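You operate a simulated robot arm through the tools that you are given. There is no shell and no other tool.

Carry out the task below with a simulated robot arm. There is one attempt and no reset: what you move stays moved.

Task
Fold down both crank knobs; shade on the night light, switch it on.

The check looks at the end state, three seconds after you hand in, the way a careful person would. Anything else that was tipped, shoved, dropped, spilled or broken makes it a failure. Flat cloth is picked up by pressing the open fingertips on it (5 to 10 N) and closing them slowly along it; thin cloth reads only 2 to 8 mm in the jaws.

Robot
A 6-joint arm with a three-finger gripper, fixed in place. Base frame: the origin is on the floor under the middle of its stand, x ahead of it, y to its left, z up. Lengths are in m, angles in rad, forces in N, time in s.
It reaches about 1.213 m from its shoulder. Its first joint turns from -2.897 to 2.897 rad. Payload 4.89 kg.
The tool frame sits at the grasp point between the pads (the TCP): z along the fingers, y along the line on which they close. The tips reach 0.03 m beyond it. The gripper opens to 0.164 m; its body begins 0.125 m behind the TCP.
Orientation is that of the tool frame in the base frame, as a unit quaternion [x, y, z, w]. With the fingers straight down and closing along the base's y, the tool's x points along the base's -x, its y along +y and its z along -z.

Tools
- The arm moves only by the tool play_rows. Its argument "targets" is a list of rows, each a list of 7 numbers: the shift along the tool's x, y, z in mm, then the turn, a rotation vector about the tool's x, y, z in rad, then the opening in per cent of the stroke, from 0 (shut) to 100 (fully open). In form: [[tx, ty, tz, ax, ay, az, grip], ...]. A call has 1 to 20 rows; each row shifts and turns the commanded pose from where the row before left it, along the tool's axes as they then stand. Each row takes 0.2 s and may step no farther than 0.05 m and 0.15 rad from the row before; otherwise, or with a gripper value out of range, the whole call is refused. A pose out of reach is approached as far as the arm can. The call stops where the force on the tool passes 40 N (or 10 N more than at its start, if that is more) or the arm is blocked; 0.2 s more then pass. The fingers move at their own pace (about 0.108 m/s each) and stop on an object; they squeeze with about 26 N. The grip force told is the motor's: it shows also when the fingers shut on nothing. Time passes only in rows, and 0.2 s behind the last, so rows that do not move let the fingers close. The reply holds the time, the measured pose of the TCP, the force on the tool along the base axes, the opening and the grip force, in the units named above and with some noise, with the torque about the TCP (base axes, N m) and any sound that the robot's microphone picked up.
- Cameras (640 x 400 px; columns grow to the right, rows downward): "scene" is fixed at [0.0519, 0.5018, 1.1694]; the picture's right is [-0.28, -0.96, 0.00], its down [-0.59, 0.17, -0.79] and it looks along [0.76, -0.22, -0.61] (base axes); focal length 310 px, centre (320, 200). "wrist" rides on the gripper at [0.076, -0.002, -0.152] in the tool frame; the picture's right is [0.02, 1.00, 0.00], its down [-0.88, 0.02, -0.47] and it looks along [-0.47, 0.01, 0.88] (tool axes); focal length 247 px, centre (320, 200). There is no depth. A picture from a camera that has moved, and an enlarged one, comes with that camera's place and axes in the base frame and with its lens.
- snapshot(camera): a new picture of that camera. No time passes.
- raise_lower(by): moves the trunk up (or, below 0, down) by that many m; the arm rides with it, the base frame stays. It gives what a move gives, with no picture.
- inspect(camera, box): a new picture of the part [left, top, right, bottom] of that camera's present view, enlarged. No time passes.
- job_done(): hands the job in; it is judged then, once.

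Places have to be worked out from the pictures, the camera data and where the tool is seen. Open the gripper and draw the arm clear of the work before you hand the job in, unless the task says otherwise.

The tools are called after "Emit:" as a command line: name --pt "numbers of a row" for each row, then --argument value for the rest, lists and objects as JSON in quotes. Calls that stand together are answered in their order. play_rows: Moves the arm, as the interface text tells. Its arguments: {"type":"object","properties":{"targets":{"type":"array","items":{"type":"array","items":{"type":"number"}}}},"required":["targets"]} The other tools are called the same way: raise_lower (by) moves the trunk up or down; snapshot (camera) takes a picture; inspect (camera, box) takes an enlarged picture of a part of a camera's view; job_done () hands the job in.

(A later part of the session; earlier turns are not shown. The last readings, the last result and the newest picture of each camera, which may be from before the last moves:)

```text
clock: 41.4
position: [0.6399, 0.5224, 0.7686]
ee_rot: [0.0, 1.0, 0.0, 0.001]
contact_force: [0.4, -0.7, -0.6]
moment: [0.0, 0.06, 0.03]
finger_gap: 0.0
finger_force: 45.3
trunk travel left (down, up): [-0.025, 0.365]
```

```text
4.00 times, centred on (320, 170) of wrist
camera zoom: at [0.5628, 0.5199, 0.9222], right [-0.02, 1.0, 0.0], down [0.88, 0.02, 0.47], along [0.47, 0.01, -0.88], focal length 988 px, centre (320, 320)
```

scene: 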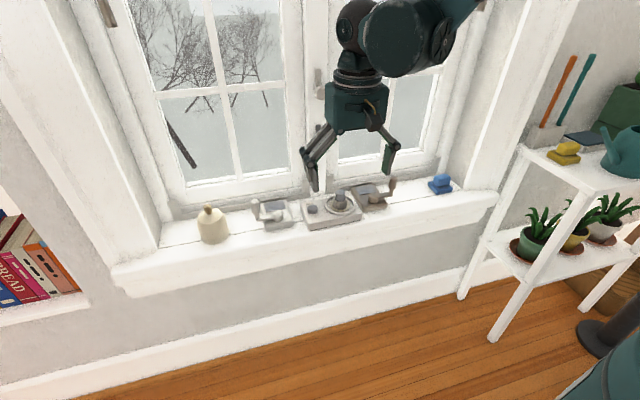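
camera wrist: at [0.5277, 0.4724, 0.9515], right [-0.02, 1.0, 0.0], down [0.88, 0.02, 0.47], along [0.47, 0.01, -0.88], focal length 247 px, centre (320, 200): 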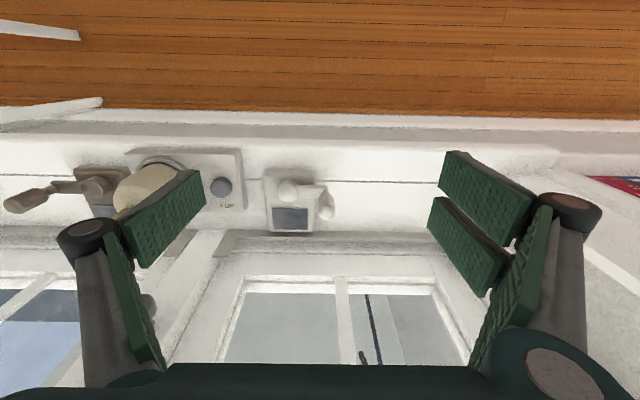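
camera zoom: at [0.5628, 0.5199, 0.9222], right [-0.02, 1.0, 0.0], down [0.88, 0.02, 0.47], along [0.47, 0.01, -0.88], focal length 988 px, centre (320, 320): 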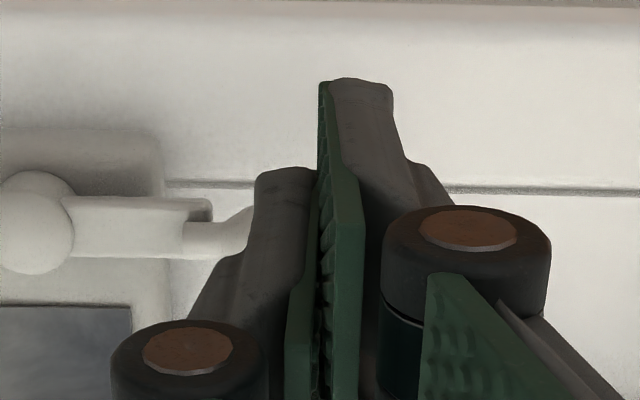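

The knob now lies in line with the arm, essentially horizontal. To confirm it's at its stop, I'll press once more in 1–1.5 mm steps and watch for a firm reaction.

Emit:
play_rows --pt "-40 0 0 0 0 0 0" --pt "0 3 40 0 0 0 0" --pt "0 0 40 0 0 0 0" --pt "0 0 14 0 0 0 0" --pt "0 0 1.5 0 0 0 0" --pt "0 0 0 0 0 0 0"

Emit:
inspect --camera "scene" --box '[225, 165, 305, 235]'

```text
clock: 42.8
position: [0.6798, 0.5244, 0.6722]
ee_rot: [0.001, 1.0, 0.0, 0.0]
contact_force: [0.3, 3.2, 14.3]
moment: [0.04, -0.12, 0.07]
finger_gap: 0.006
finger_force: 45.2
trunk travel left (down, up): [-0.025, 0.365]
```

```text
5.71 times, centred on (265, 200) of scene
camera zoom: at [0.0519, 0.5018, 1.1694], right [-0.28, -0.96, 0.0], down [-0.59, 0.17, -0.79], along [0.76, -0.22, -0.61], focal length 1771 px, centre (634, 200)
```

zoom: 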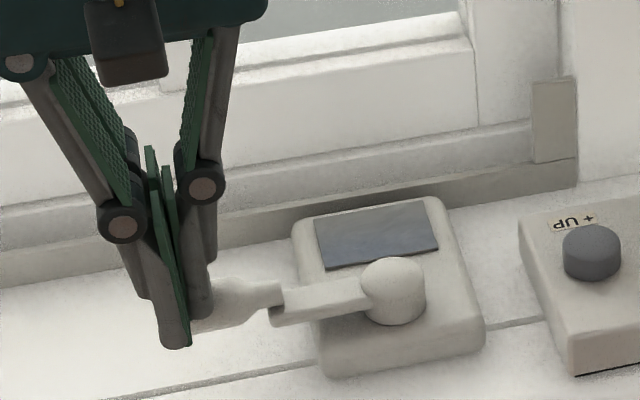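

There is a firm 14 N reaction, so the left knob is fully folded. I'll lift off, retreat, and travel high past the shaded light to view the right crank.

Emit:
play_rows --pt "0 0 -15 0 0 0 0" --pt "0 0 -40 0 0 0 0" --pt "0 0 -45 0 0 0 0" --pt "0 0 -45 0 0 0 0" --pt "40 0 0 0 0 0 30" --pt "40 0 0 0 0 0 60" --pt "0 -45 0 0 0 0 100" --pt "0 -45 0 0 0 0 100" --pt "0 -45 0 0 0 0 100" --pt "0 -45 0 0 0 0 100" --pt "0 -45 0 0 0 0 100" --pt "0 -45 0 0 0 0 100" --pt "0 -45 0 0 0 0 100" --pt "0 -45 0 0 0 0 100" --pt "0 -45 0 0 0 0 100" --pt "0 -20 0 0 0 0 100" --pt "0 0 0 0 0 0 100"

Emit:
snapshot --camera "wrist"

Emit:
snapshot --camera "scene"

```text
clock: 46.4
position: [0.6006, 0.0998, 0.8188]
ee_rot: [0.0, 1.0, 0.0, 0.0]
contact_force: [-0.2, 1.4, 0.0]
moment: [-0.08, 0.01, -0.03]
finger_gap: 0.1639
finger_force: 0.0
trunk travel left (down, up): [-0.025, 0.365]
```

```text
taken
camera wrist: at [0.5231, 0.0961, 0.972], right [-0.02, 1.0, 0.0], down [0.88, 0.02, 0.47], along [0.47, 0.01, -0.88], focal length 247 px, centre (320, 200)
```

wrist: 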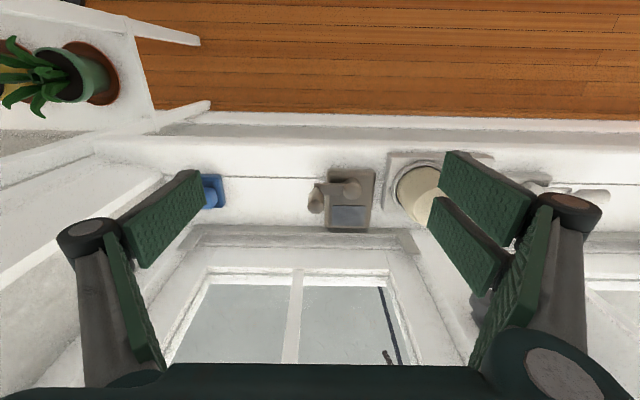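

```text
taken
```

scene: 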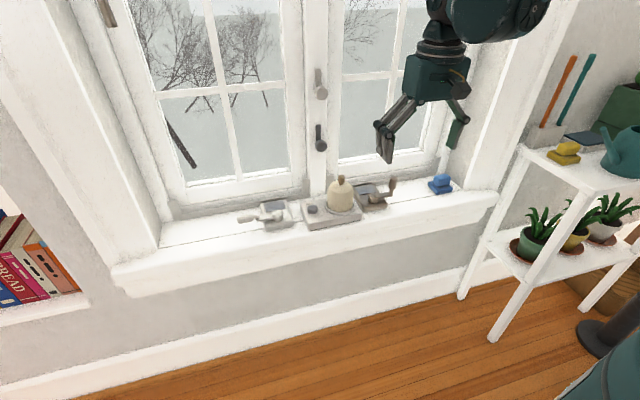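

Emit:
inspect --camera "wrist" --box '[280, 160, 380, 235]'

Emit:
inspect --camera "scene" --box '[345, 165, 415, 215]'

Emit:
inspect --camera "scene" --box '[225, 165, 385, 245]'

```text
5.33 times, centred on (330, 198) of wrist
camera zoom: at [0.5231, 0.0961, 0.972], right [-0.02, 1.0, 0.0], down [0.88, 0.02, 0.47], along [0.47, 0.01, -0.88], focal length 1317 px, centre (267, 213)
```

zoom: 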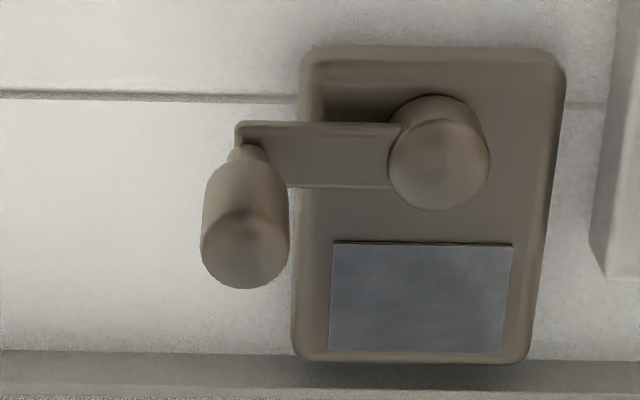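

```text
8.00 times, centred on (380, 190) of scene
camera zoom: at [0.0519, 0.5018, 1.1694], right [-0.28, -0.96, 0.0], down [-0.59, 0.17, -0.79], along [0.76, -0.22, -0.61], focal length 2479 px, centre (-160, 280)
```

zoom: 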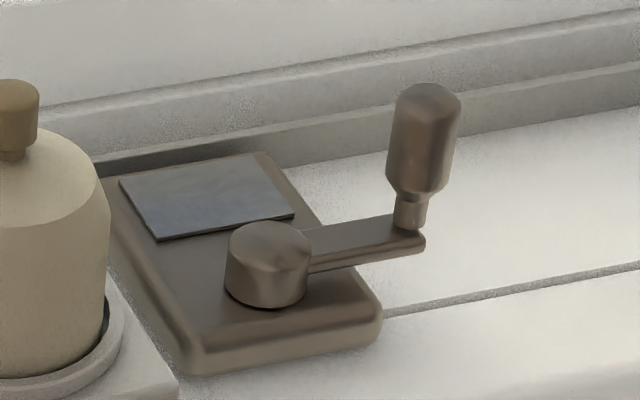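

```text
4.00 times, centred on (305, 205) of scene
camera zoom: at [0.0519, 0.5018, 1.1694], right [-0.28, -0.96, 0.0], down [-0.59, 0.17, -0.79], along [0.76, -0.22, -0.61], focal length 1240 px, centre (380, 180)
```

zoom: 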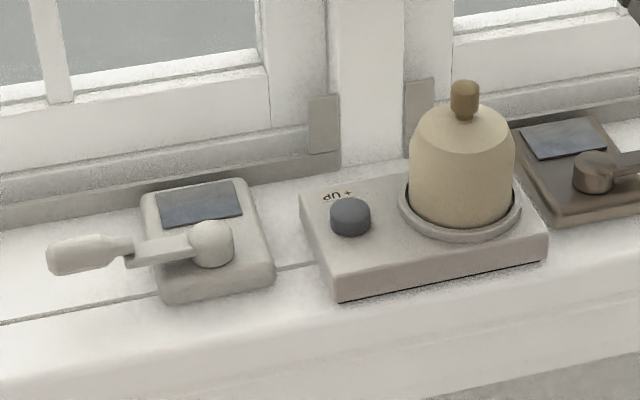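

The left knob stays folded and the shade is well seated. The right knob is at about (0.679, 0.094), a mirror of the left one, so it should fold toward −y. I'll straddle it the same way.

Emit:
play_rows --pt "-40 0 0 0 0 0 70" --pt "-40 -5 0 0 0 0 36" --pt "0 0 20 0 0 0 36" --pt "0 0 35 0 0 0 36" --pt "0 0 0 0 0 0 36"

Emit:
inspect --camera "wrist" --box '[240, 100, 400, 225]'

Emit:
inspect --camera "scene" --box '[340, 130, 430, 215]'

```text
clock: 47.6
position: [0.6816, 0.0937, 0.7638]
ee_rot: [0.0, 1.0, 0.0, 0.0]
contact_force: [-0.5, 0.2, 0.6]
moment: [0.01, -0.07, 0.0]
finger_gap: 0.059
finger_force: 0.0
trunk travel left (down, up): [-0.025, 0.365]
```

```text
3.20 times, centred on (320, 162) of wrist
camera zoom: at [0.603, 0.091, 0.9162], right [-0.02, 1.0, 0.0], down [0.88, 0.02, 0.47], along [0.47, 0.01, -0.88], focal length 790 px, centre (320, 320)
```

zoom: 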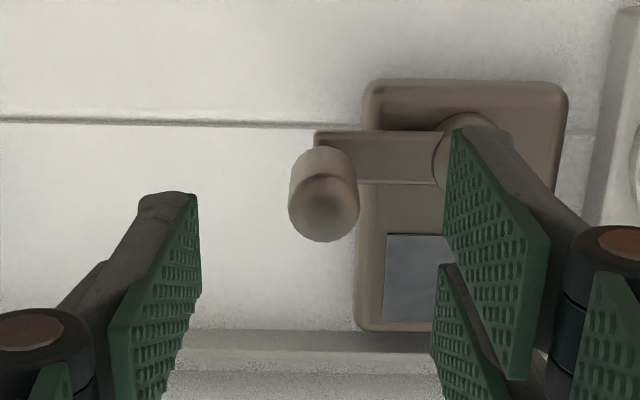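

```text
4.71 times, centred on (385, 172) of scene
camera zoom: at [0.0519, 0.5018, 1.1694], right [-0.28, -0.96, 0.0], down [-0.59, 0.17, -0.79], along [0.76, -0.22, -0.61], focal length 1458 px, centre (14, 329)
```

zoom: 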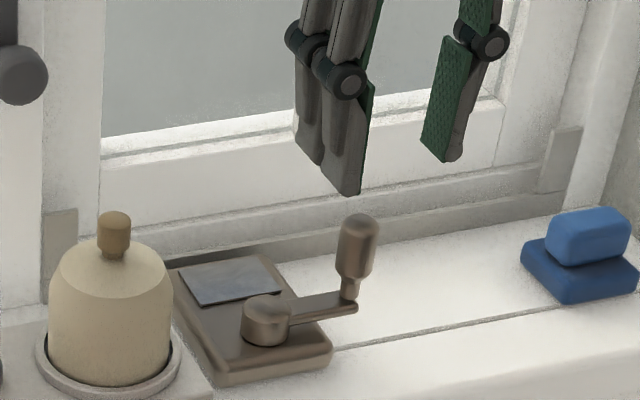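

It's centred. I'll lower to the same height as before (TCP z≈0.706), watching for any contact with the hub.

Emit:
play_rows --pt "0 0 20 0 0 0 36" --pt "0 0 20 0 0 0 36" --pt "0 0 10 0 0 0 36" --pt "0 0 7 0 0 0 36" --pt "0 0 0 0 0 0 36"

Emit:
inspect --camera "wrist" --box '[240, 100, 400, 225]'

Emit:
inspect --camera "scene" --box '[340, 130, 430, 215]'

```text
clock: 48.8
position: [0.6821, 0.0929, 0.7064]
ee_rot: [-0.001, 1.0, 0.0, 0.0]
contact_force: [0.1, 0.5, 0.0]
moment: [-0.01, -0.02, -0.02]
finger_gap: 0.059
finger_force: 0.0
trunk travel left (down, up): [-0.025, 0.365]
```

```text
3.20 times, centred on (320, 162) of wrist
camera zoom: at [0.6043, 0.0906, 0.8597], right [-0.02, 1.0, 0.0], down [0.88, 0.02, 0.47], along [0.47, 0.01, -0.88], focal length 790 px, centre (320, 320)
```

zoom: 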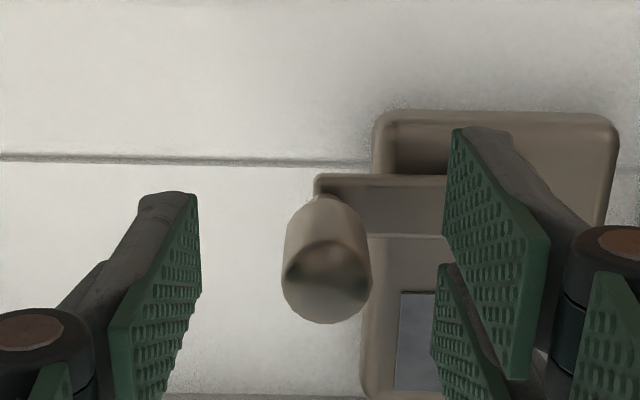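

```text
4.71 times, centred on (385, 172) of scene
camera zoom: at [0.0519, 0.5018, 1.1694], right [-0.28, -0.96, 0.0], down [-0.59, 0.17, -0.79], along [0.76, -0.22, -0.61], focal length 1458 px, centre (14, 329)
```

zoom: 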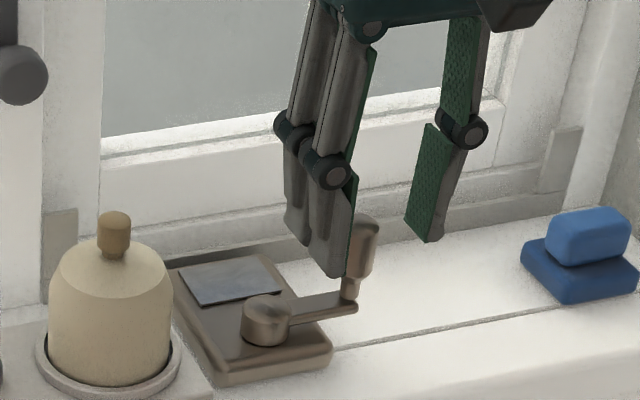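

Clear straddle with no contact. I'll push outward (−y) with the paired fingers, in gentle steps.

Emit:
play_rows --pt "0 -9 0 0 0 0 36" --pt "0 -6 0 0 0 0 36" --pt "0 -3 0 0 0 0 36" --pt "0 -2 0 0 0 0 36" --pt "0 -2 0 0 0 0 36" --pt "0 -2 0 0 0 0 36"

Emit:
inspect --camera "wrist" --box '[240, 100, 400, 225]'

Emit:
inspect --camera "scene" --box '[340, 130, 430, 215]'

```text
clock: 50.2
position: [0.6808, 0.0702, 0.7062]
ee_rot: [0.0, 1.0, 0.0, 0.0]
contact_force: [0.4, 0.6, 0.6]
moment: [0.05, 0.0, -0.02]
finger_gap: 0.0594
finger_force: 0.6
trunk travel left (down, up): [-0.025, 0.365]
```

```text
3.20 times, centred on (320, 162) of wrist
camera zoom: at [0.6034, 0.067, 0.86], right [-0.02, 1.0, 0.0], down [0.88, 0.02, 0.47], along [0.47, 0.01, -0.88], focal length 790 px, centre (320, 320)
```

zoom: 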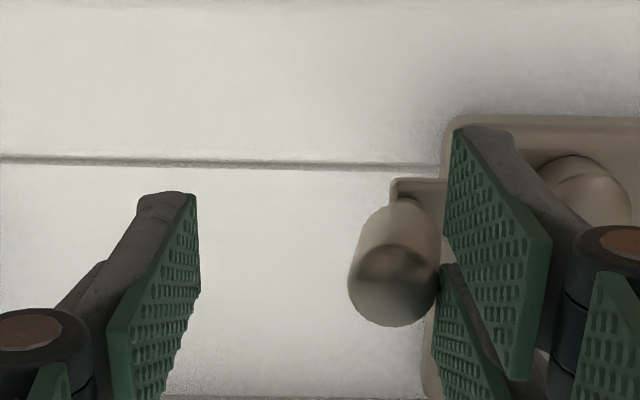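

```text
4.71 times, centred on (385, 172) of scene
camera zoom: at [0.0519, 0.5018, 1.1694], right [-0.28, -0.96, 0.0], down [-0.59, 0.17, -0.79], along [0.76, -0.22, -0.61], focal length 1458 px, centre (14, 329)
```

zoom: 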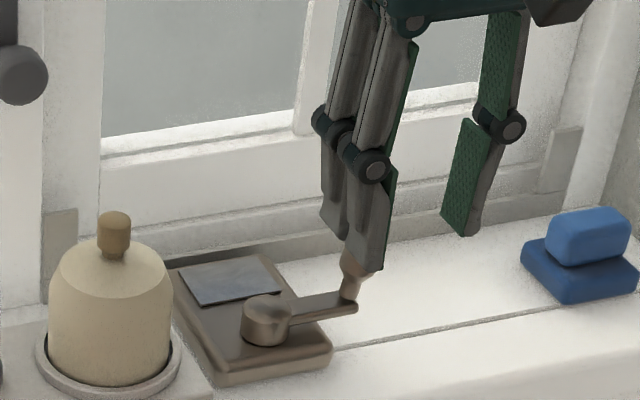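

It's folding outward with almost no force. I'll continue pushing −y.

Emit:
play_rows --pt "0 -4 0 0 0 0 36" --pt "0 -4 0 0 0 0 36" --pt "0 -4 0 0 0 0 36" --pt "0 -4 0 0 0 0 36" --pt "0 -4 0 0 0 0 36" --pt "0 -4 0 0 0 0 36"

Emit:
inspect --camera "wrist" --box '[240, 100, 400, 225]'

Emit:
inspect --camera "scene" --box '[340, 130, 430, 215]'

```text
clock: 51.6
position: [0.6794, 0.0461, 0.7061]
ee_rot: [0.001, 1.0, 0.0, 0.0]
contact_force: [0.9, 1.2, 0.1]
moment: [0.0, -0.01, 0.02]
finger_gap: 0.0594
finger_force: 0.1
trunk travel left (down, up): [-0.025, 0.365]
```

```text
3.20 times, centred on (320, 162) of wrist
camera zoom: at [0.603, 0.043, 0.8593], right [-0.02, 1.0, 0.0], down [0.88, 0.02, 0.47], along [0.47, 0.01, -0.88], focal length 790 px, centre (320, 320)
```

zoom: 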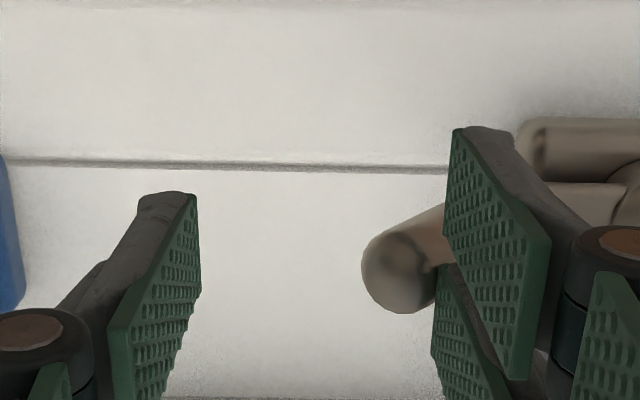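

```text
4.71 times, centred on (385, 172) of scene
camera zoom: at [0.0519, 0.5018, 1.1694], right [-0.28, -0.96, 0.0], down [-0.59, 0.17, -0.79], along [0.76, -0.22, -0.61], focal length 1458 px, centre (14, 329)
```

zoom: 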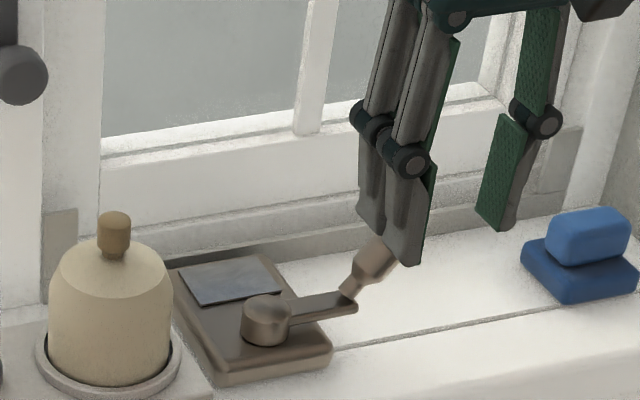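

Emit:
play_rows --pt "0 -4 0 0 0 0 36" --pt "0 -4 0 0 0 0 36" --pt "0 -4 0 0 0 0 36" --pt "0 -4 0 0 0 0 36" --pt "0 0 0 0 0 0 36"

Emit:
inspect --camera "wrist" --box '[240, 100, 400, 225]'

Emit:
inspect --camera "scene" --box '[340, 130, 430, 215]'

```text
clock: 52.8
position: [0.6801, 0.0302, 0.7051]
ee_rot: [0.001, 1.0, 0.0, 0.0]
contact_force: [0.4, 1.3, 0.4]
moment: [-0.03, -0.01, 0.0]
finger_gap: 0.0591
finger_force: 0.0
trunk travel left (down, up): [-0.025, 0.365]
```

```text
3.20 times, centred on (320, 162) of wrist
camera zoom: at [0.6029, 0.0269, 0.8587], right [-0.02, 1.0, 0.0], down [0.88, 0.02, 0.47], along [0.47, 0.01, -0.88], focal length 790 px, centre (320, 320)
```

zoom: 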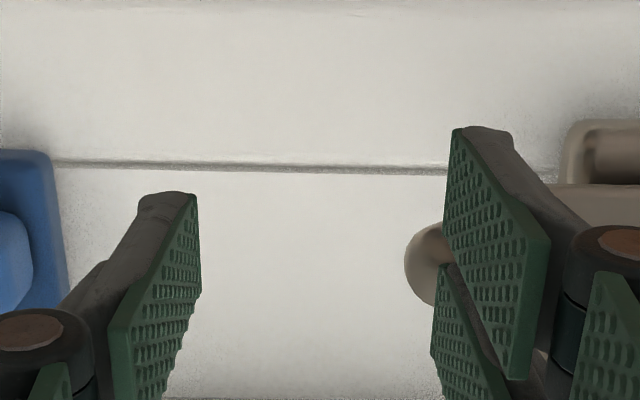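

```text
4.71 times, centred on (385, 172) of scene
camera zoom: at [0.0519, 0.5018, 1.1694], right [-0.28, -0.96, 0.0], down [-0.59, 0.17, -0.79], along [0.76, -0.22, -0.61], focal length 1458 px, centre (14, 329)
```

zoom: 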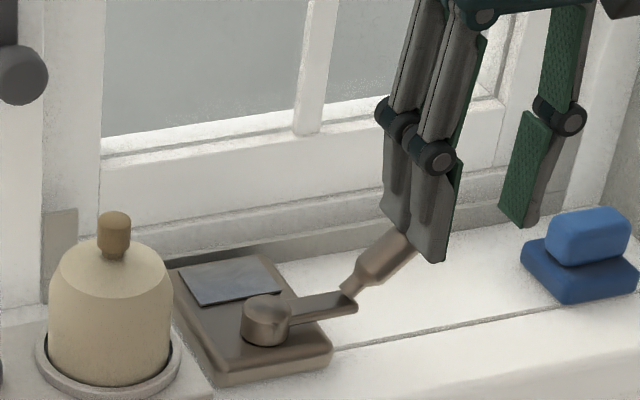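

It's folded about 65–70°. I'll lift, close the fingers, centre the closed tips over the knob's outer half at y≈0.053, and press down as before.

Emit:
play_rows --pt "0 0 -15 0 0 0 36" --pt "0 0 -25 0 0 0 36" --pt "0 0 0 0 0 0 0" --pt "0 0 0 0 0 0 0" --pt "0 12 0 0 0 0 0" --pt "0 10 0 0 0 0 0" --pt "0 0 0 0 0 0 0"

Emit:
inspect --camera "wrist" --box '[240, 100, 400, 225]'

Emit:
inspect --camera "scene" --box '[340, 130, 430, 215]'

```text
clock: 54.4
position: [0.6792, 0.052, 0.7454]
ee_rot: [0.0, 1.0, -0.001, 0.0]
contact_force: [-0.1, 0.1, 0.5]
moment: [-0.01, -0.01, -0.01]
finger_gap: 0.0002
finger_force: 26.3
trunk travel left (down, up): [-0.025, 0.365]
```

```text
3.20 times, centred on (320, 162) of wrist
camera zoom: at [0.6026, 0.0491, 0.8987], right [-0.02, 1.0, 0.0], down [0.88, 0.02, 0.47], along [0.47, 0.01, -0.88], focal length 790 px, centre (320, 320)
```

zoom: 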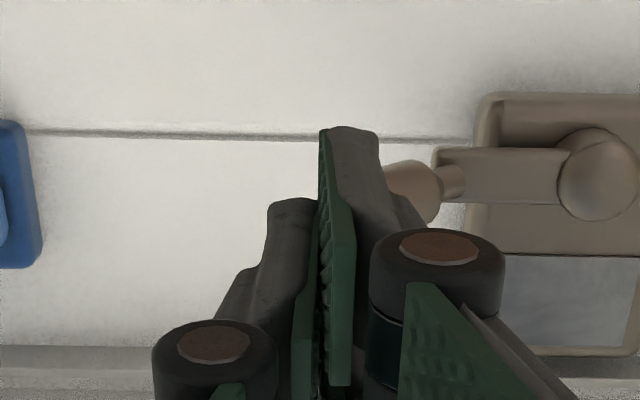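

```text
4.71 times, centred on (385, 172) of scene
camera zoom: at [0.0519, 0.5018, 1.1694], right [-0.28, -0.96, 0.0], down [-0.59, 0.17, -0.79], along [0.76, -0.22, -0.61], focal length 1458 px, centre (14, 329)
```

zoom: 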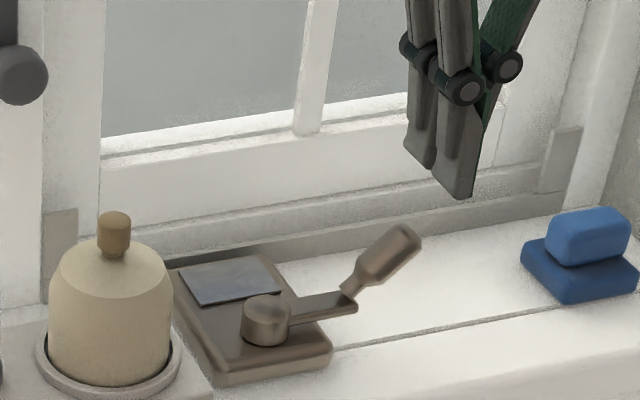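

Emit:
play_rows --pt "0 0 15 0 0 0 0" --pt "0 0 8 0 0 0 0" --pt "0 0 4 0 0 0 0" --pt "0 0 4 0 0 0 0" --pt "0 0 4 0 0 0 0" --pt "0 0 4 0 0 0 0"

Emit:
inspect --camera "scene" --box '[340, 130, 430, 215]'

```text
clock: 55.8
position: [0.6797, 0.0518, 0.7076]
ee_rot: [0.0, 1.0, 0.0, -0.001]
contact_force: [-0.9, 0.7, -0.1]
moment: [-0.01, -0.02, 0.0]
finger_gap: 0.0002
finger_force: 25.9
trunk travel left (down, up): [-0.025, 0.365]
```

```text
4.71 times, centred on (385, 172) of scene
camera zoom: at [0.0519, 0.5018, 1.1694], right [-0.28, -0.96, 0.0], down [-0.59, 0.17, -0.79], along [0.76, -0.22, -0.61], focal length 1458 px, centre (14, 329)
```

zoom: 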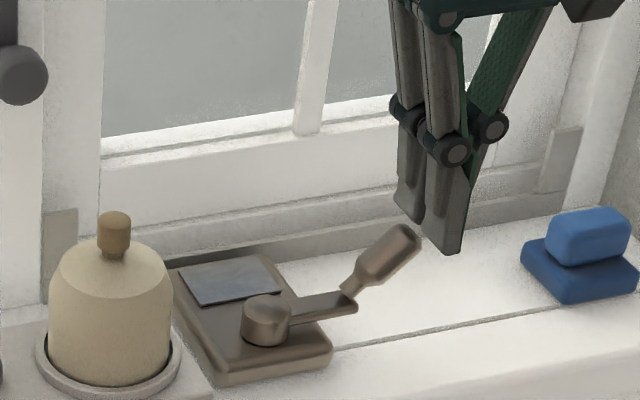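

Emit:
inspect --camera "wrist" --box '[240, 100, 400, 225]'

Emit:
inspect --camera "scene" --box '[370, 160, 420, 200]'

```text
3.20 times, centred on (320, 162) of wrist
camera zoom: at [0.6026, 0.0487, 0.86], right [-0.02, 1.0, 0.0], down [0.88, 0.02, 0.47], along [0.47, 0.01, -0.88], focal length 790 px, centre (320, 320)
```

zoom: 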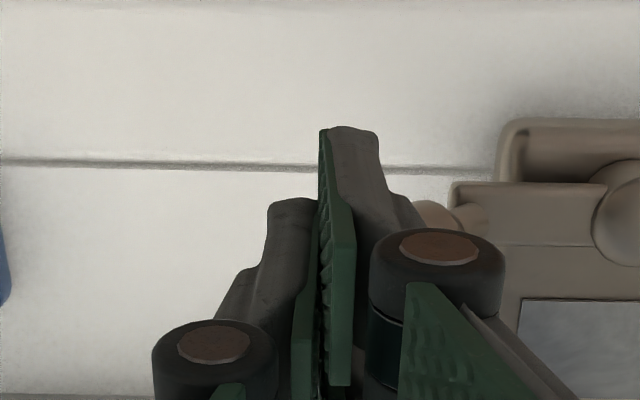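

```text
10.00 times, centred on (395, 180) of scene
camera zoom: at [0.0519, 0.5018, 1.1694], right [-0.28, -0.96, 0.0], down [-0.59, 0.17, -0.79], along [0.76, -0.22, -0.61], focal length 3099 px, centre (-430, 400)
```

zoom: 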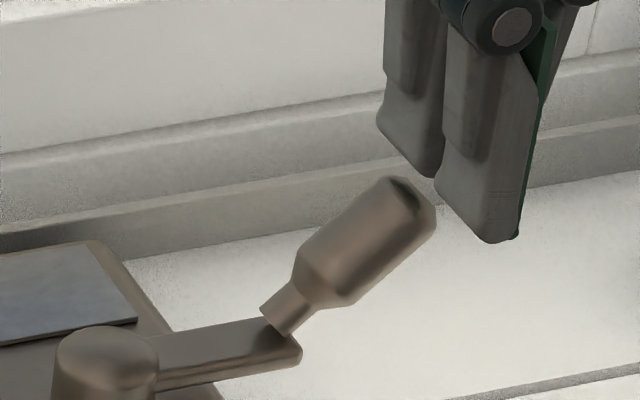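

The right knob is only about 48° folded, and the closed tips are beside its end rather than above it. I'll raise, shift +20 mm in y so I'm over the knob, and then press down.

Emit:
play_rows --pt "0 0 -30 0 0 0 0" --pt "0 20 0 0 0 0 0" --pt "0 0 15 0 0 0 0" --pt "0 0 5 0 0 0 0" --pt "0 0 4 0 0 0 0" --pt "0 0 0 0 0 0 0"

Emit:
inspect --camera "scene" --box '[360, 150, 420, 200]'

```text
clock: 57.2
position: [0.6804, 0.0705, 0.7116]
ee_rot: [0.0, 1.0, 0.001, 0.0]
contact_force: [0.3, 0.1, -0.4]
moment: [-0.02, 0.01, 0.0]
finger_gap: 0.0
finger_force: 25.9
trunk travel left (down, up): [-0.025, 0.365]
```

```text
8.00 times, centred on (390, 175) of scene
camera zoom: at [0.0519, 0.5018, 1.1694], right [-0.28, -0.96, 0.0], down [-0.59, 0.17, -0.79], along [0.76, -0.22, -0.61], focal length 2479 px, centre (-240, 400)
```

zoom: 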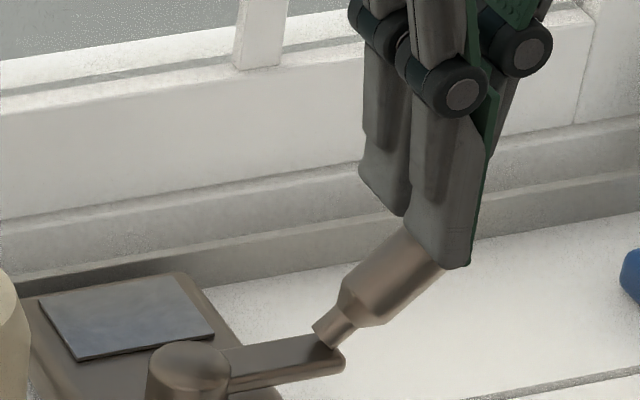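

Now the tips overlap the knob's upper end. I'll press down in 3 mm steps.

Emit:
play_rows --pt "0 0 3 0 0 0 0" --pt "0 0 3 0 0 0 0" --pt "0 0 3 0 0 0 0" --pt "0 0 3 0 0 0 0"

Emit:
inspect --camera "scene" --box '[360, 150, 420, 200]'

```text
clock: 58.2
position: [0.6802, 0.0709, 0.7004]
ee_rot: [0.0, 1.0, 0.0, 0.0]
contact_force: [-0.3, -4.7, 8.0]
moment: [-0.18, -0.09, -0.1]
finger_gap: 0.0001
finger_force: 26.1
trunk travel left (down, up): [-0.025, 0.365]
```

```text
8.00 times, centred on (390, 175) of scene
camera zoom: at [0.0519, 0.5018, 1.1694], right [-0.28, -0.96, 0.0], down [-0.59, 0.17, -0.79], along [0.76, -0.22, -0.61], focal length 2479 px, centre (-240, 400)
```

zoom: 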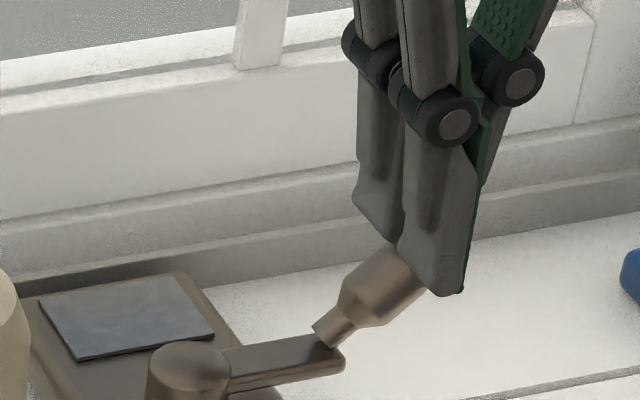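

The reaction direction shows I'm loading the knob's end cap rather than its upper side. I'll lift a little, move 10 mm closer to the hinge, and press again.

Emit:
play_rows --pt "0 0 -15 0 0 0 0" --pt "0 10 0 0 0 0 0" --pt "0 0 8 0 0 0 0" --pt "0 0 4 0 0 0 0" --pt "0 0 2 0 0 0 0" --pt "0 0 2 0 0 0 0"

Emit:
inspect --camera "scene" --box '[360, 150, 420, 200]'

Emit:
inspect --camera "wrist" --box '[240, 100, 400, 225]'

```text
clock: 59.6
position: [0.6807, 0.0814, 0.7016]
ee_rot: [0.0, 1.0, 0.001, 0.0]
contact_force: [0.7, 0.1, 0.0]
moment: [-0.02, 0.01, -0.02]
finger_gap: 0.0
finger_force: 26.3
trunk travel left (down, up): [-0.025, 0.365]
```

```text
8.00 times, centred on (390, 175) of scene
camera zoom: at [0.0519, 0.5018, 1.1694], right [-0.28, -0.96, 0.0], down [-0.59, 0.17, -0.79], along [0.76, -0.22, -0.61], focal length 2479 px, centre (-240, 400)
```

zoom: 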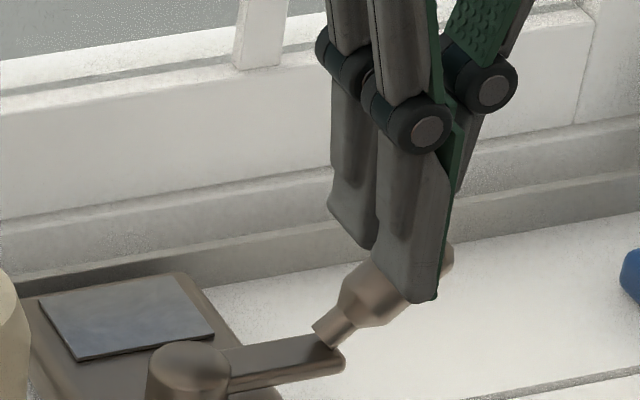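

```text
3.20 times, centred on (320, 162) of wrist
camera zoom: at [0.6026, 0.0787, 0.8538], right [-0.02, 1.0, 0.0], down [0.88, 0.02, 0.47], along [0.47, 0.01, -0.88], focal length 790 px, centre (320, 320)
```

zoom: 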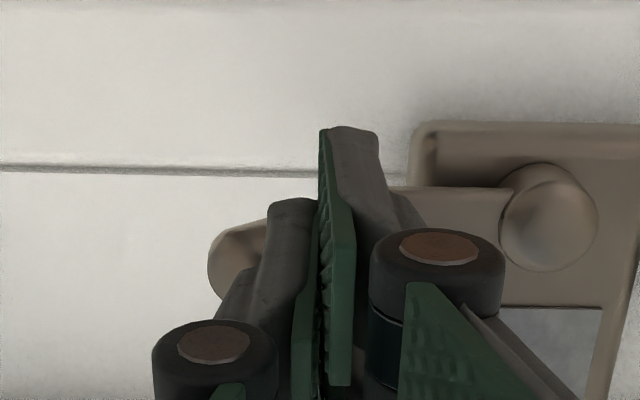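

There's no contact force yet, and the knob's end shows beyond the fingertips, so I'm now over its upper side. I'll continue pressing down.

Emit:
play_rows --pt "0 0 2 0 0 0 0" --pt "0 0 2 0 0 0 0" --pt "0 0 2 0 0 0 0"

Emit:
inspect --camera "scene" --box '[360, 150, 420, 200]'

Emit:
inspect --camera "wrist" --box '[240, 100, 400, 225]'

```text
clock: 60.4
position: [0.6802, 0.08, 0.6958]
ee_rot: [0.0, 1.0, 0.0, -0.001]
contact_force: [1.2, 0.2, 1.2]
moment: [0.01, 0.0, 0.01]
finger_gap: 0.0
finger_force: 26.0
trunk travel left (down, up): [-0.025, 0.365]
```

```text
8.00 times, centred on (390, 175) of scene
camera zoom: at [0.0519, 0.5018, 1.1694], right [-0.28, -0.96, 0.0], down [-0.59, 0.17, -0.79], along [0.76, -0.22, -0.61], focal length 2479 px, centre (-240, 400)
```

zoom: 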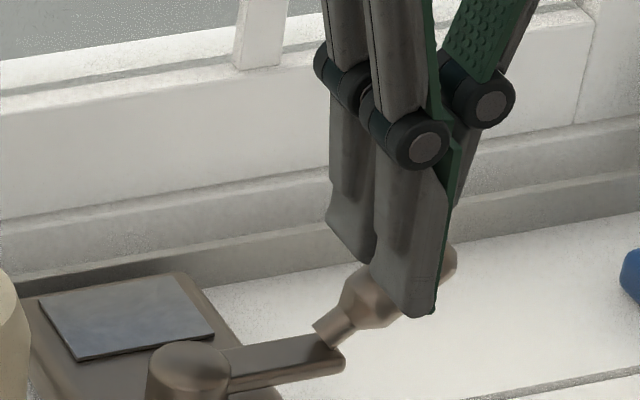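

```text
3.20 times, centred on (320, 162) of wrist
camera zoom: at [0.6029, 0.0782, 0.8474], right [-0.02, 1.0, 0.0], down [0.88, 0.02, 0.47], along [0.47, 0.01, -0.88], focal length 790 px, centre (320, 320)
```

zoom: 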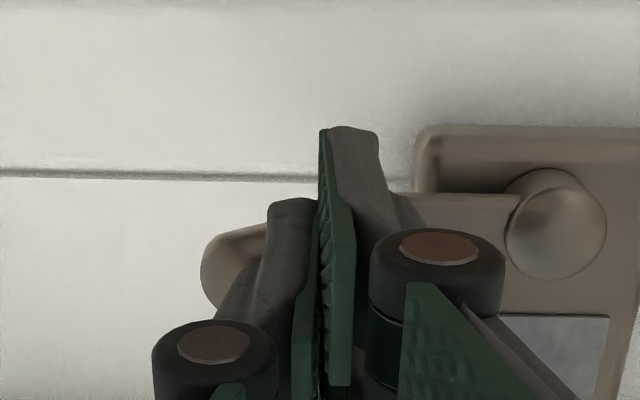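

It's folding again with about 1 N. I'll press 6 mm more here and then move outward to finish, so the paired fingers don't touch the crank arm.

Emit:
play_rows --pt "0 0 2 0 0 0 0" --pt "0 0 2 0 0 0 0" --pt "0 0 2 0 0 0 0"

Emit:
inspect --camera "scene" --box '[360, 150, 420, 200]'

Emit:
inspect --camera "wrist" --box '[240, 100, 400, 225]'

```text
clock: 61.2
position: [0.6815, 0.0812, 0.6879]
ee_rot: [0.0, 1.0, 0.0, 0.0]
contact_force: [0.4, 0.1, 1.5]
moment: [-0.01, -0.02, 0.0]
finger_gap: 0.0001
finger_force: 26.2
trunk travel left (down, up): [-0.025, 0.365]
```

```text
8.00 times, centred on (390, 175) of scene
camera zoom: at [0.0519, 0.5018, 1.1694], right [-0.28, -0.96, 0.0], down [-0.59, 0.17, -0.79], along [0.76, -0.22, -0.61], focal length 2479 px, centre (-240, 400)
```

zoom: 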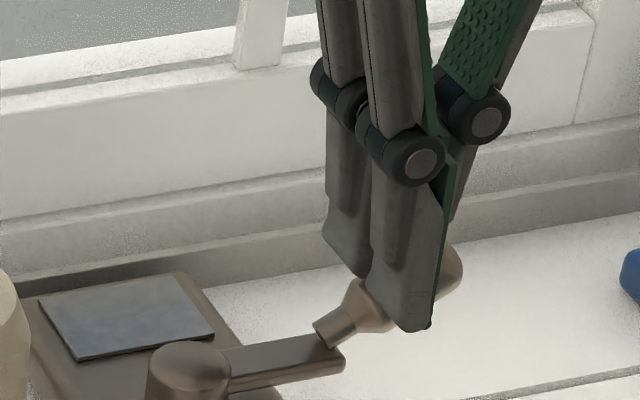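

```text
3.20 times, centred on (320, 162) of wrist
camera zoom: at [0.6029, 0.0786, 0.8412], right [-0.02, 1.0, 0.0], down [0.88, 0.02, 0.47], along [0.47, 0.01, -0.88], focal length 790 px, centre (320, 320)
```

zoom: 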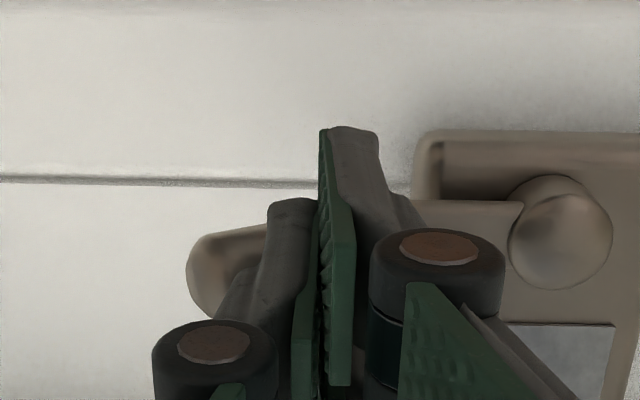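

It's now about 70° folded. I'll lift, shift −26 mm in y over its outer end, and press down to the stop.

Emit:
play_rows --pt "0 0 -30 0 0 0 0" --pt "0 -26 0 0 0 0 0" --pt "0 0 12 0 0 0 0" --pt "0 0 6 0 0 0 0" --pt "0 0 4 0 0 0 0" --pt "0 0 4 0 0 0 0"

Emit:
inspect --camera "scene" --box '[360, 150, 420, 200]'

Emit:
inspect --camera "wrist" --box '[240, 100, 400, 225]'

```text
clock: 62.6
position: [0.6797, 0.0538, 0.6935]
ee_rot: [0.0, 1.0, 0.0, 0.0]
contact_force: [-1.0, 0.0, -0.5]
moment: [-0.04, -0.06, 0.01]
finger_gap: 0.0001
finger_force: 25.5
trunk travel left (down, up): [-0.025, 0.365]
```

```text
8.00 times, centred on (390, 175) of scene
camera zoom: at [0.0519, 0.5018, 1.1694], right [-0.28, -0.96, 0.0], down [-0.59, 0.17, -0.79], along [0.76, -0.22, -0.61], focal length 2479 px, centre (-240, 400)
```

zoom: 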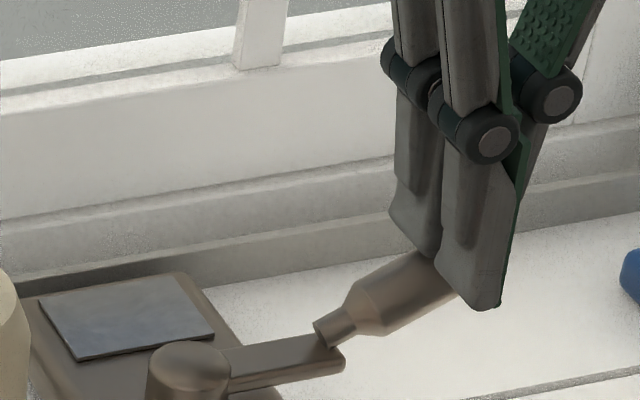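

```text
3.20 times, centred on (320, 162) of wrist
camera zoom: at [0.6025, 0.0525, 0.8453], right [-0.02, 1.0, 0.0], down [0.88, 0.02, 0.47], along [0.47, 0.01, -0.88], focal length 790 px, centre (320, 320)
```

zoom: 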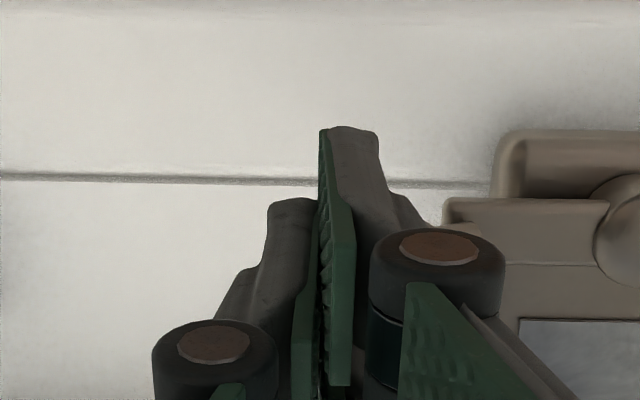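

Emit:
play_rows --pt "0 0 3 0 0 0 0" --pt "0 0 3 0 0 0 0" --pt "0 0 3 0 0 0 0"

Emit:
inspect --camera "scene" --box '[360, 150, 420, 200]'

```text
clock: 63.4
position: [0.6797, 0.0562, 0.6834]
ee_rot: [0.0, 1.0, 0.0, 0.001]
contact_force: [0.2, -0.5, -0.5]
moment: [-0.01, 0.0, -0.02]
finger_gap: 0.0
finger_force: 45.5
trunk travel left (down, up): [-0.025, 0.365]
```

```text
8.00 times, centred on (390, 175) of scene
camera zoom: at [0.0519, 0.5018, 1.1694], right [-0.28, -0.96, 0.0], down [-0.59, 0.17, -0.79], along [0.76, -0.22, -0.61], focal length 2479 px, centre (-240, 400)
```

zoom: 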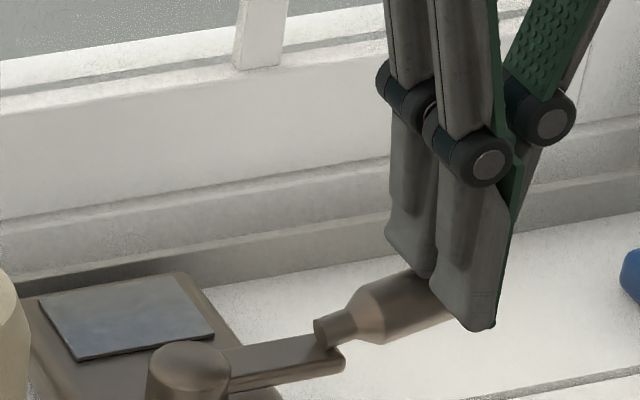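

Emit:
play_rows --pt "0 0 3 0 0 0 0" --pt "0 0 3 0 0 0 0" --pt "0 0 2 0 0 0 0"

Emit:
inspect --camera "scene" --box '[360, 150, 420, 200]'

```text
clock: 64.2
position: [0.6784, 0.0558, 0.6745]
ee_rot: [0.0, 1.0, 0.0, 0.001]
contact_force: [0.1, 0.0, -0.2]
moment: [0.05, 0.02, 0.0]
finger_gap: 0.0
finger_force: 45.1
trunk travel left (down, up): [-0.025, 0.365]
```

```text
8.00 times, centred on (390, 175) of scene
camera zoom: at [0.0519, 0.5018, 1.1694], right [-0.28, -0.96, 0.0], down [-0.59, 0.17, -0.79], along [0.76, -0.22, -0.61], focal length 2479 px, centre (-240, 400)
```

zoom: 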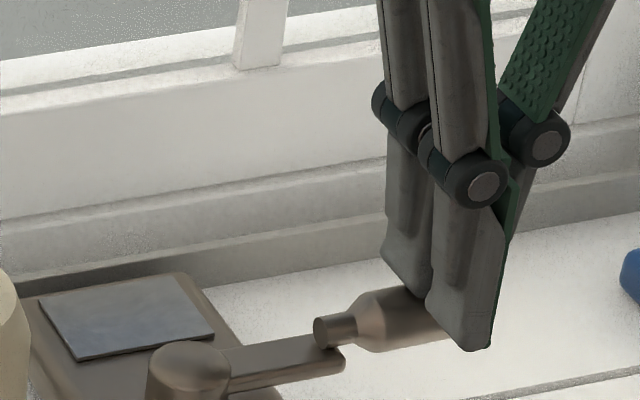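

The knob is nearly in line with the arm. I'll press in 1.5 mm steps until I feel the firm stop.

Emit:
play_rows --pt "0 0 1.5 0 0 0 0" --pt "0 0 1.5 0 0 0 0"

Emit:
inspect --camera "scene" --box '[360, 150, 420, 200]'

```text
clock: 64.8
position: [0.6802, 0.0545, 0.6727]
ee_rot: [0.0, 1.0, 0.001, 0.0]
contact_force: [1.4, -1.0, 20.3]
moment: [-0.01, -0.27, -0.18]
finger_gap: 0.006
finger_force: 44.6
trunk travel left (down, up): [-0.025, 0.365]
```

```text
8.00 times, centred on (390, 175) of scene
camera zoom: at [0.0519, 0.5018, 1.1694], right [-0.28, -0.96, 0.0], down [-0.59, 0.17, -0.79], along [0.76, -0.22, -0.61], focal length 2479 px, centre (-240, 400)
```

zoom: 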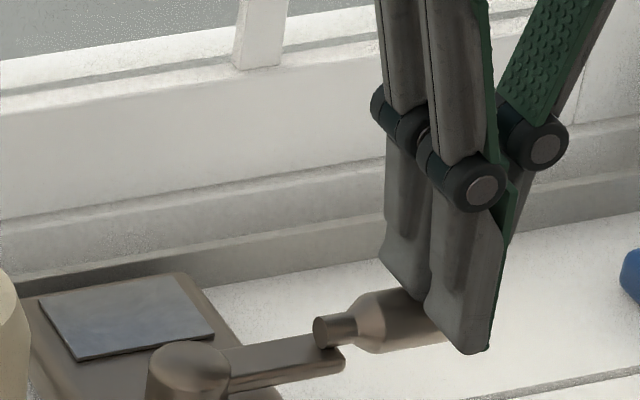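

There's a firm 20 N stop at the same height as the left one, so the right knob is fully folded. I'll lift off, retreat, and move to look at the button at y≈0.33.

Emit:
play_rows --pt "0 0 -15 0 0 0 0" --pt "0 0 -40 0 0 0 0" --pt "0 0 -45 0 0 0 0" --pt "0 0 -45 0 0 0 0" --pt "40 0 0 0 0 0 0" --pt "40 0 0 0 0 0 40" --pt "0 45 0 0 0 0 100" --pt "0 45 0 0 0 0 100" --pt "0 45 0 0 0 0 100" --pt "0 45 0 0 0 0 100" --pt "0 45 0 0 0 0 100" --pt "0 45 0 0 0 0 100" --pt "0 6 0 0 0 0 100" --pt "0 0 0 0 0 0 100"

Emit:
snapshot --camera "wrist"

Emit:
inspect --camera "wrist" --box '[270, 150, 380, 230]'

Emit:
inspect --camera "scene" --box '[225, 150, 425, 245]'

```text
clock: 67.8
position: [0.6005, 0.3325, 0.8174]
ee_rot: [0.0, 1.0, -0.001, -0.001]
contact_force: [-0.2, -0.8, 0.1]
moment: [0.09, 0.05, 0.01]
finger_gap: 0.1638
finger_force: 0.2
trunk travel left (down, up): [-0.025, 0.365]
```

```text
taken
camera wrist: at [0.5237, 0.3298, 0.9702], right [-0.02, 1.0, 0.0], down [0.88, 0.02, 0.47], along [0.47, 0.01, -0.88], focal length 247 px, centre (320, 200)
```

wrist: 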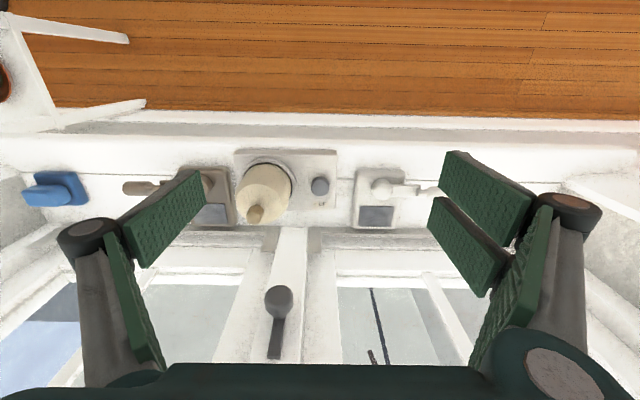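

```text
5.00 times, centred on (325, 190) of wrist
camera zoom: at [0.5237, 0.3298, 0.9702], right [-0.02, 1.0, 0.0], down [0.88, 0.02, 0.47], along [0.47, 0.01, -0.88], focal length 1235 px, centre (295, 250)
```

zoom: 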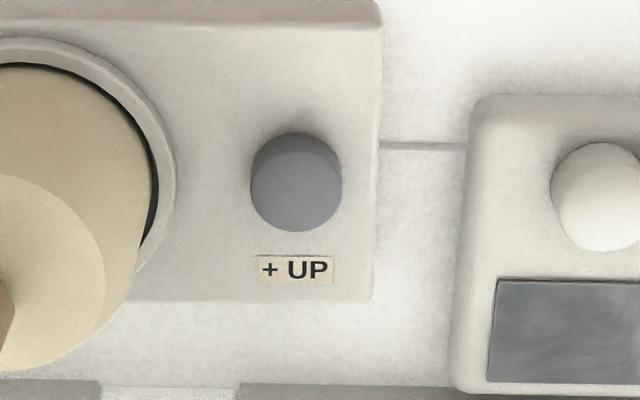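

```text
3.20 times, centred on (325, 198) of scene
camera zoom: at [0.0519, 0.5018, 1.1694], right [-0.28, -0.96, 0.0], down [-0.59, 0.17, -0.79], along [0.76, -0.22, -0.61], focal length 992 px, centre (304, 208)
```

zoom: 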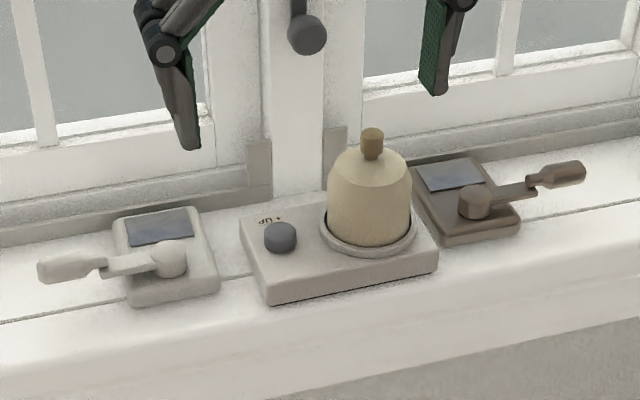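

Both knobs are folded and the shade is seated. The button top is at about (0.677, 0.333, z≈0.648). I'll close the fingers and come in at x≈0.666, which still covers the button and keeps extra clearance from the window latch at x≈0.74, then descend part-way.

Emit:
play_rows --pt "0 0 0 0 0 0 40" --pt "0 0 0 0 0 0 0" --pt "0 0 0 0 0 0 0" --pt "-35 0 0 0 0 0 0" --pt "-31 0 0 0 0 0 0" --pt "0 0 30 0 0 0 0" --pt "0 0 30 0 0 0 0" --pt "0 0 20 0 0 0 0" --pt "0 0 0 0 0 0 0"

Emit:
snapshot --camera "wrist"

Emit:
snapshot --camera "scene"

Emit:
inspect --camera "scene" --box '[280, 130, 370, 225]'

```text
clock: 69.8
position: [0.6656, 0.3339, 0.7367]
ee_rot: [0.0, 1.0, 0.0, 0.0]
contact_force: [0.5, -0.3, 0.5]
moment: [0.0, -0.01, 0.0]
finger_gap: 0.0003
finger_force: 26.4
trunk travel left (down, up): [-0.025, 0.365]
```

```text
taken
camera wrist: at [0.5886, 0.3307, 0.89], right [-0.02, 1.0, 0.0], down [0.88, 0.02, 0.47], along [0.47, 0.01, -0.88], focal length 247 px, centre (320, 200)
```

wrist: 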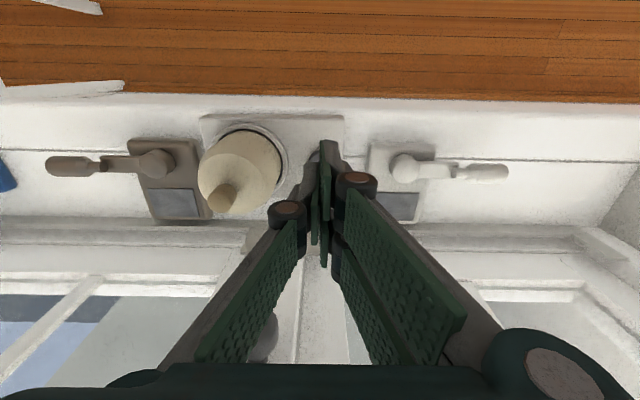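

```text
taken
```

scene: 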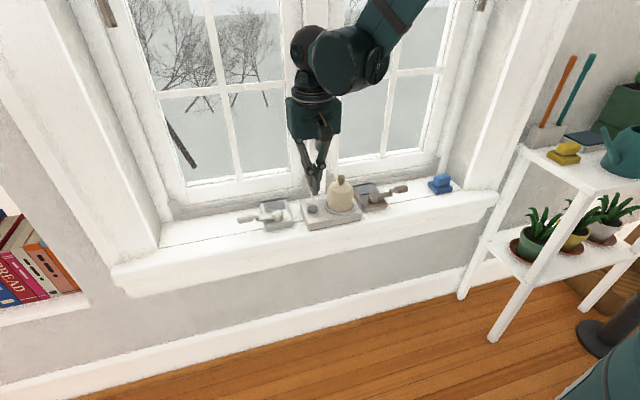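

```text
4.21 times, centred on (325, 178) of scene
camera zoom: at [0.0519, 0.5018, 1.1694], right [-0.28, -0.96, 0.0], down [-0.59, 0.17, -0.79], along [0.76, -0.22, -0.61], focal length 1305 px, centre (299, 295)
```

zoom: 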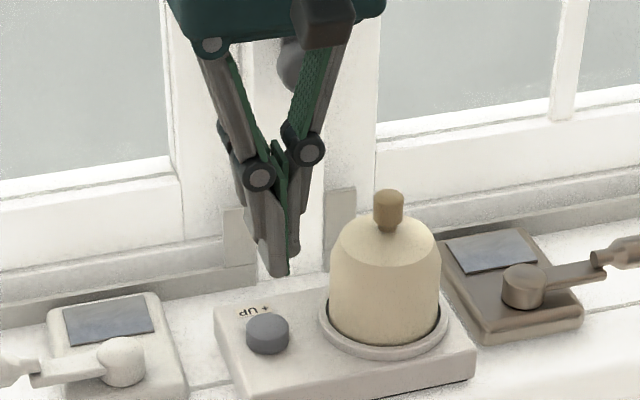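

The path is clear. I'll lower to about 12 mm above the button and check coverage.

Emit:
play_rows --pt "0 0 20 0 0 0 0" --pt "0 0 15 0 0 0 0" --pt "0 0 10 0 0 0 0" --pt "0 0 0 0 0 0 0"

Emit:
inspect --camera "wrist" --box '[240, 100, 400, 225]'

Emit:
inspect --camera "scene" --box '[290, 170, 360, 225]'

```text
clock: 70.8
position: [0.6661, 0.3321, 0.6913]
ee_rot: [0.001, 1.0, 0.0, 0.001]
contact_force: [0.2, 0.1, -0.5]
moment: [-0.02, -0.01, 0.0]
finger_gap: 0.0002
finger_force: 26.3
trunk travel left (down, up): [-0.025, 0.365]
```

```text
3.20 times, centred on (320, 162) of wrist
camera zoom: at [0.5884, 0.3294, 0.8448], right [-0.02, 1.0, 0.0], down [0.88, 0.02, 0.47], along [0.47, 0.01, -0.88], focal length 790 px, centre (320, 320)
```

zoom: 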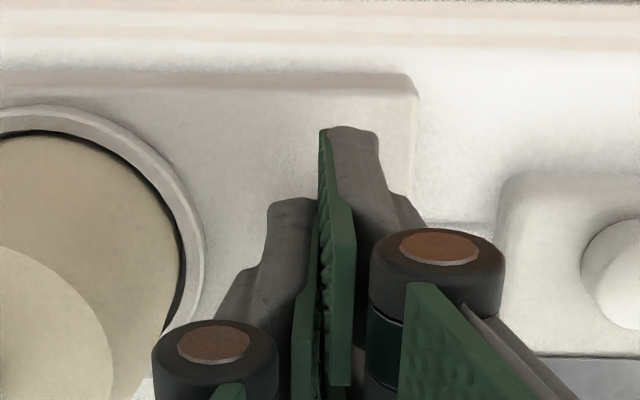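

```text
7.27 times, centred on (325, 198) of scene
camera zoom: at [0.0519, 0.5018, 1.1694], right [-0.28, -0.96, 0.0], down [-0.59, 0.17, -0.79], along [0.76, -0.22, -0.61], focal length 2254 px, centre (284, 218)
```

zoom: 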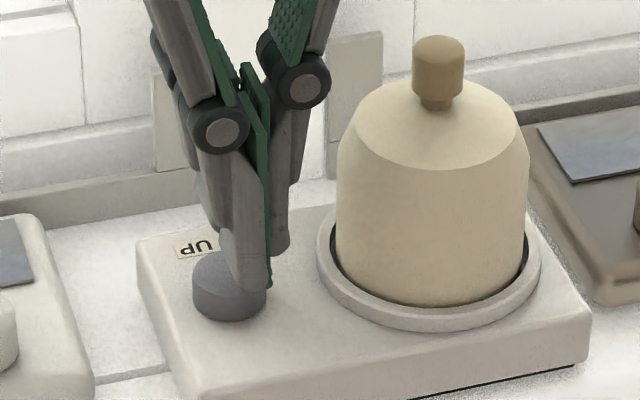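

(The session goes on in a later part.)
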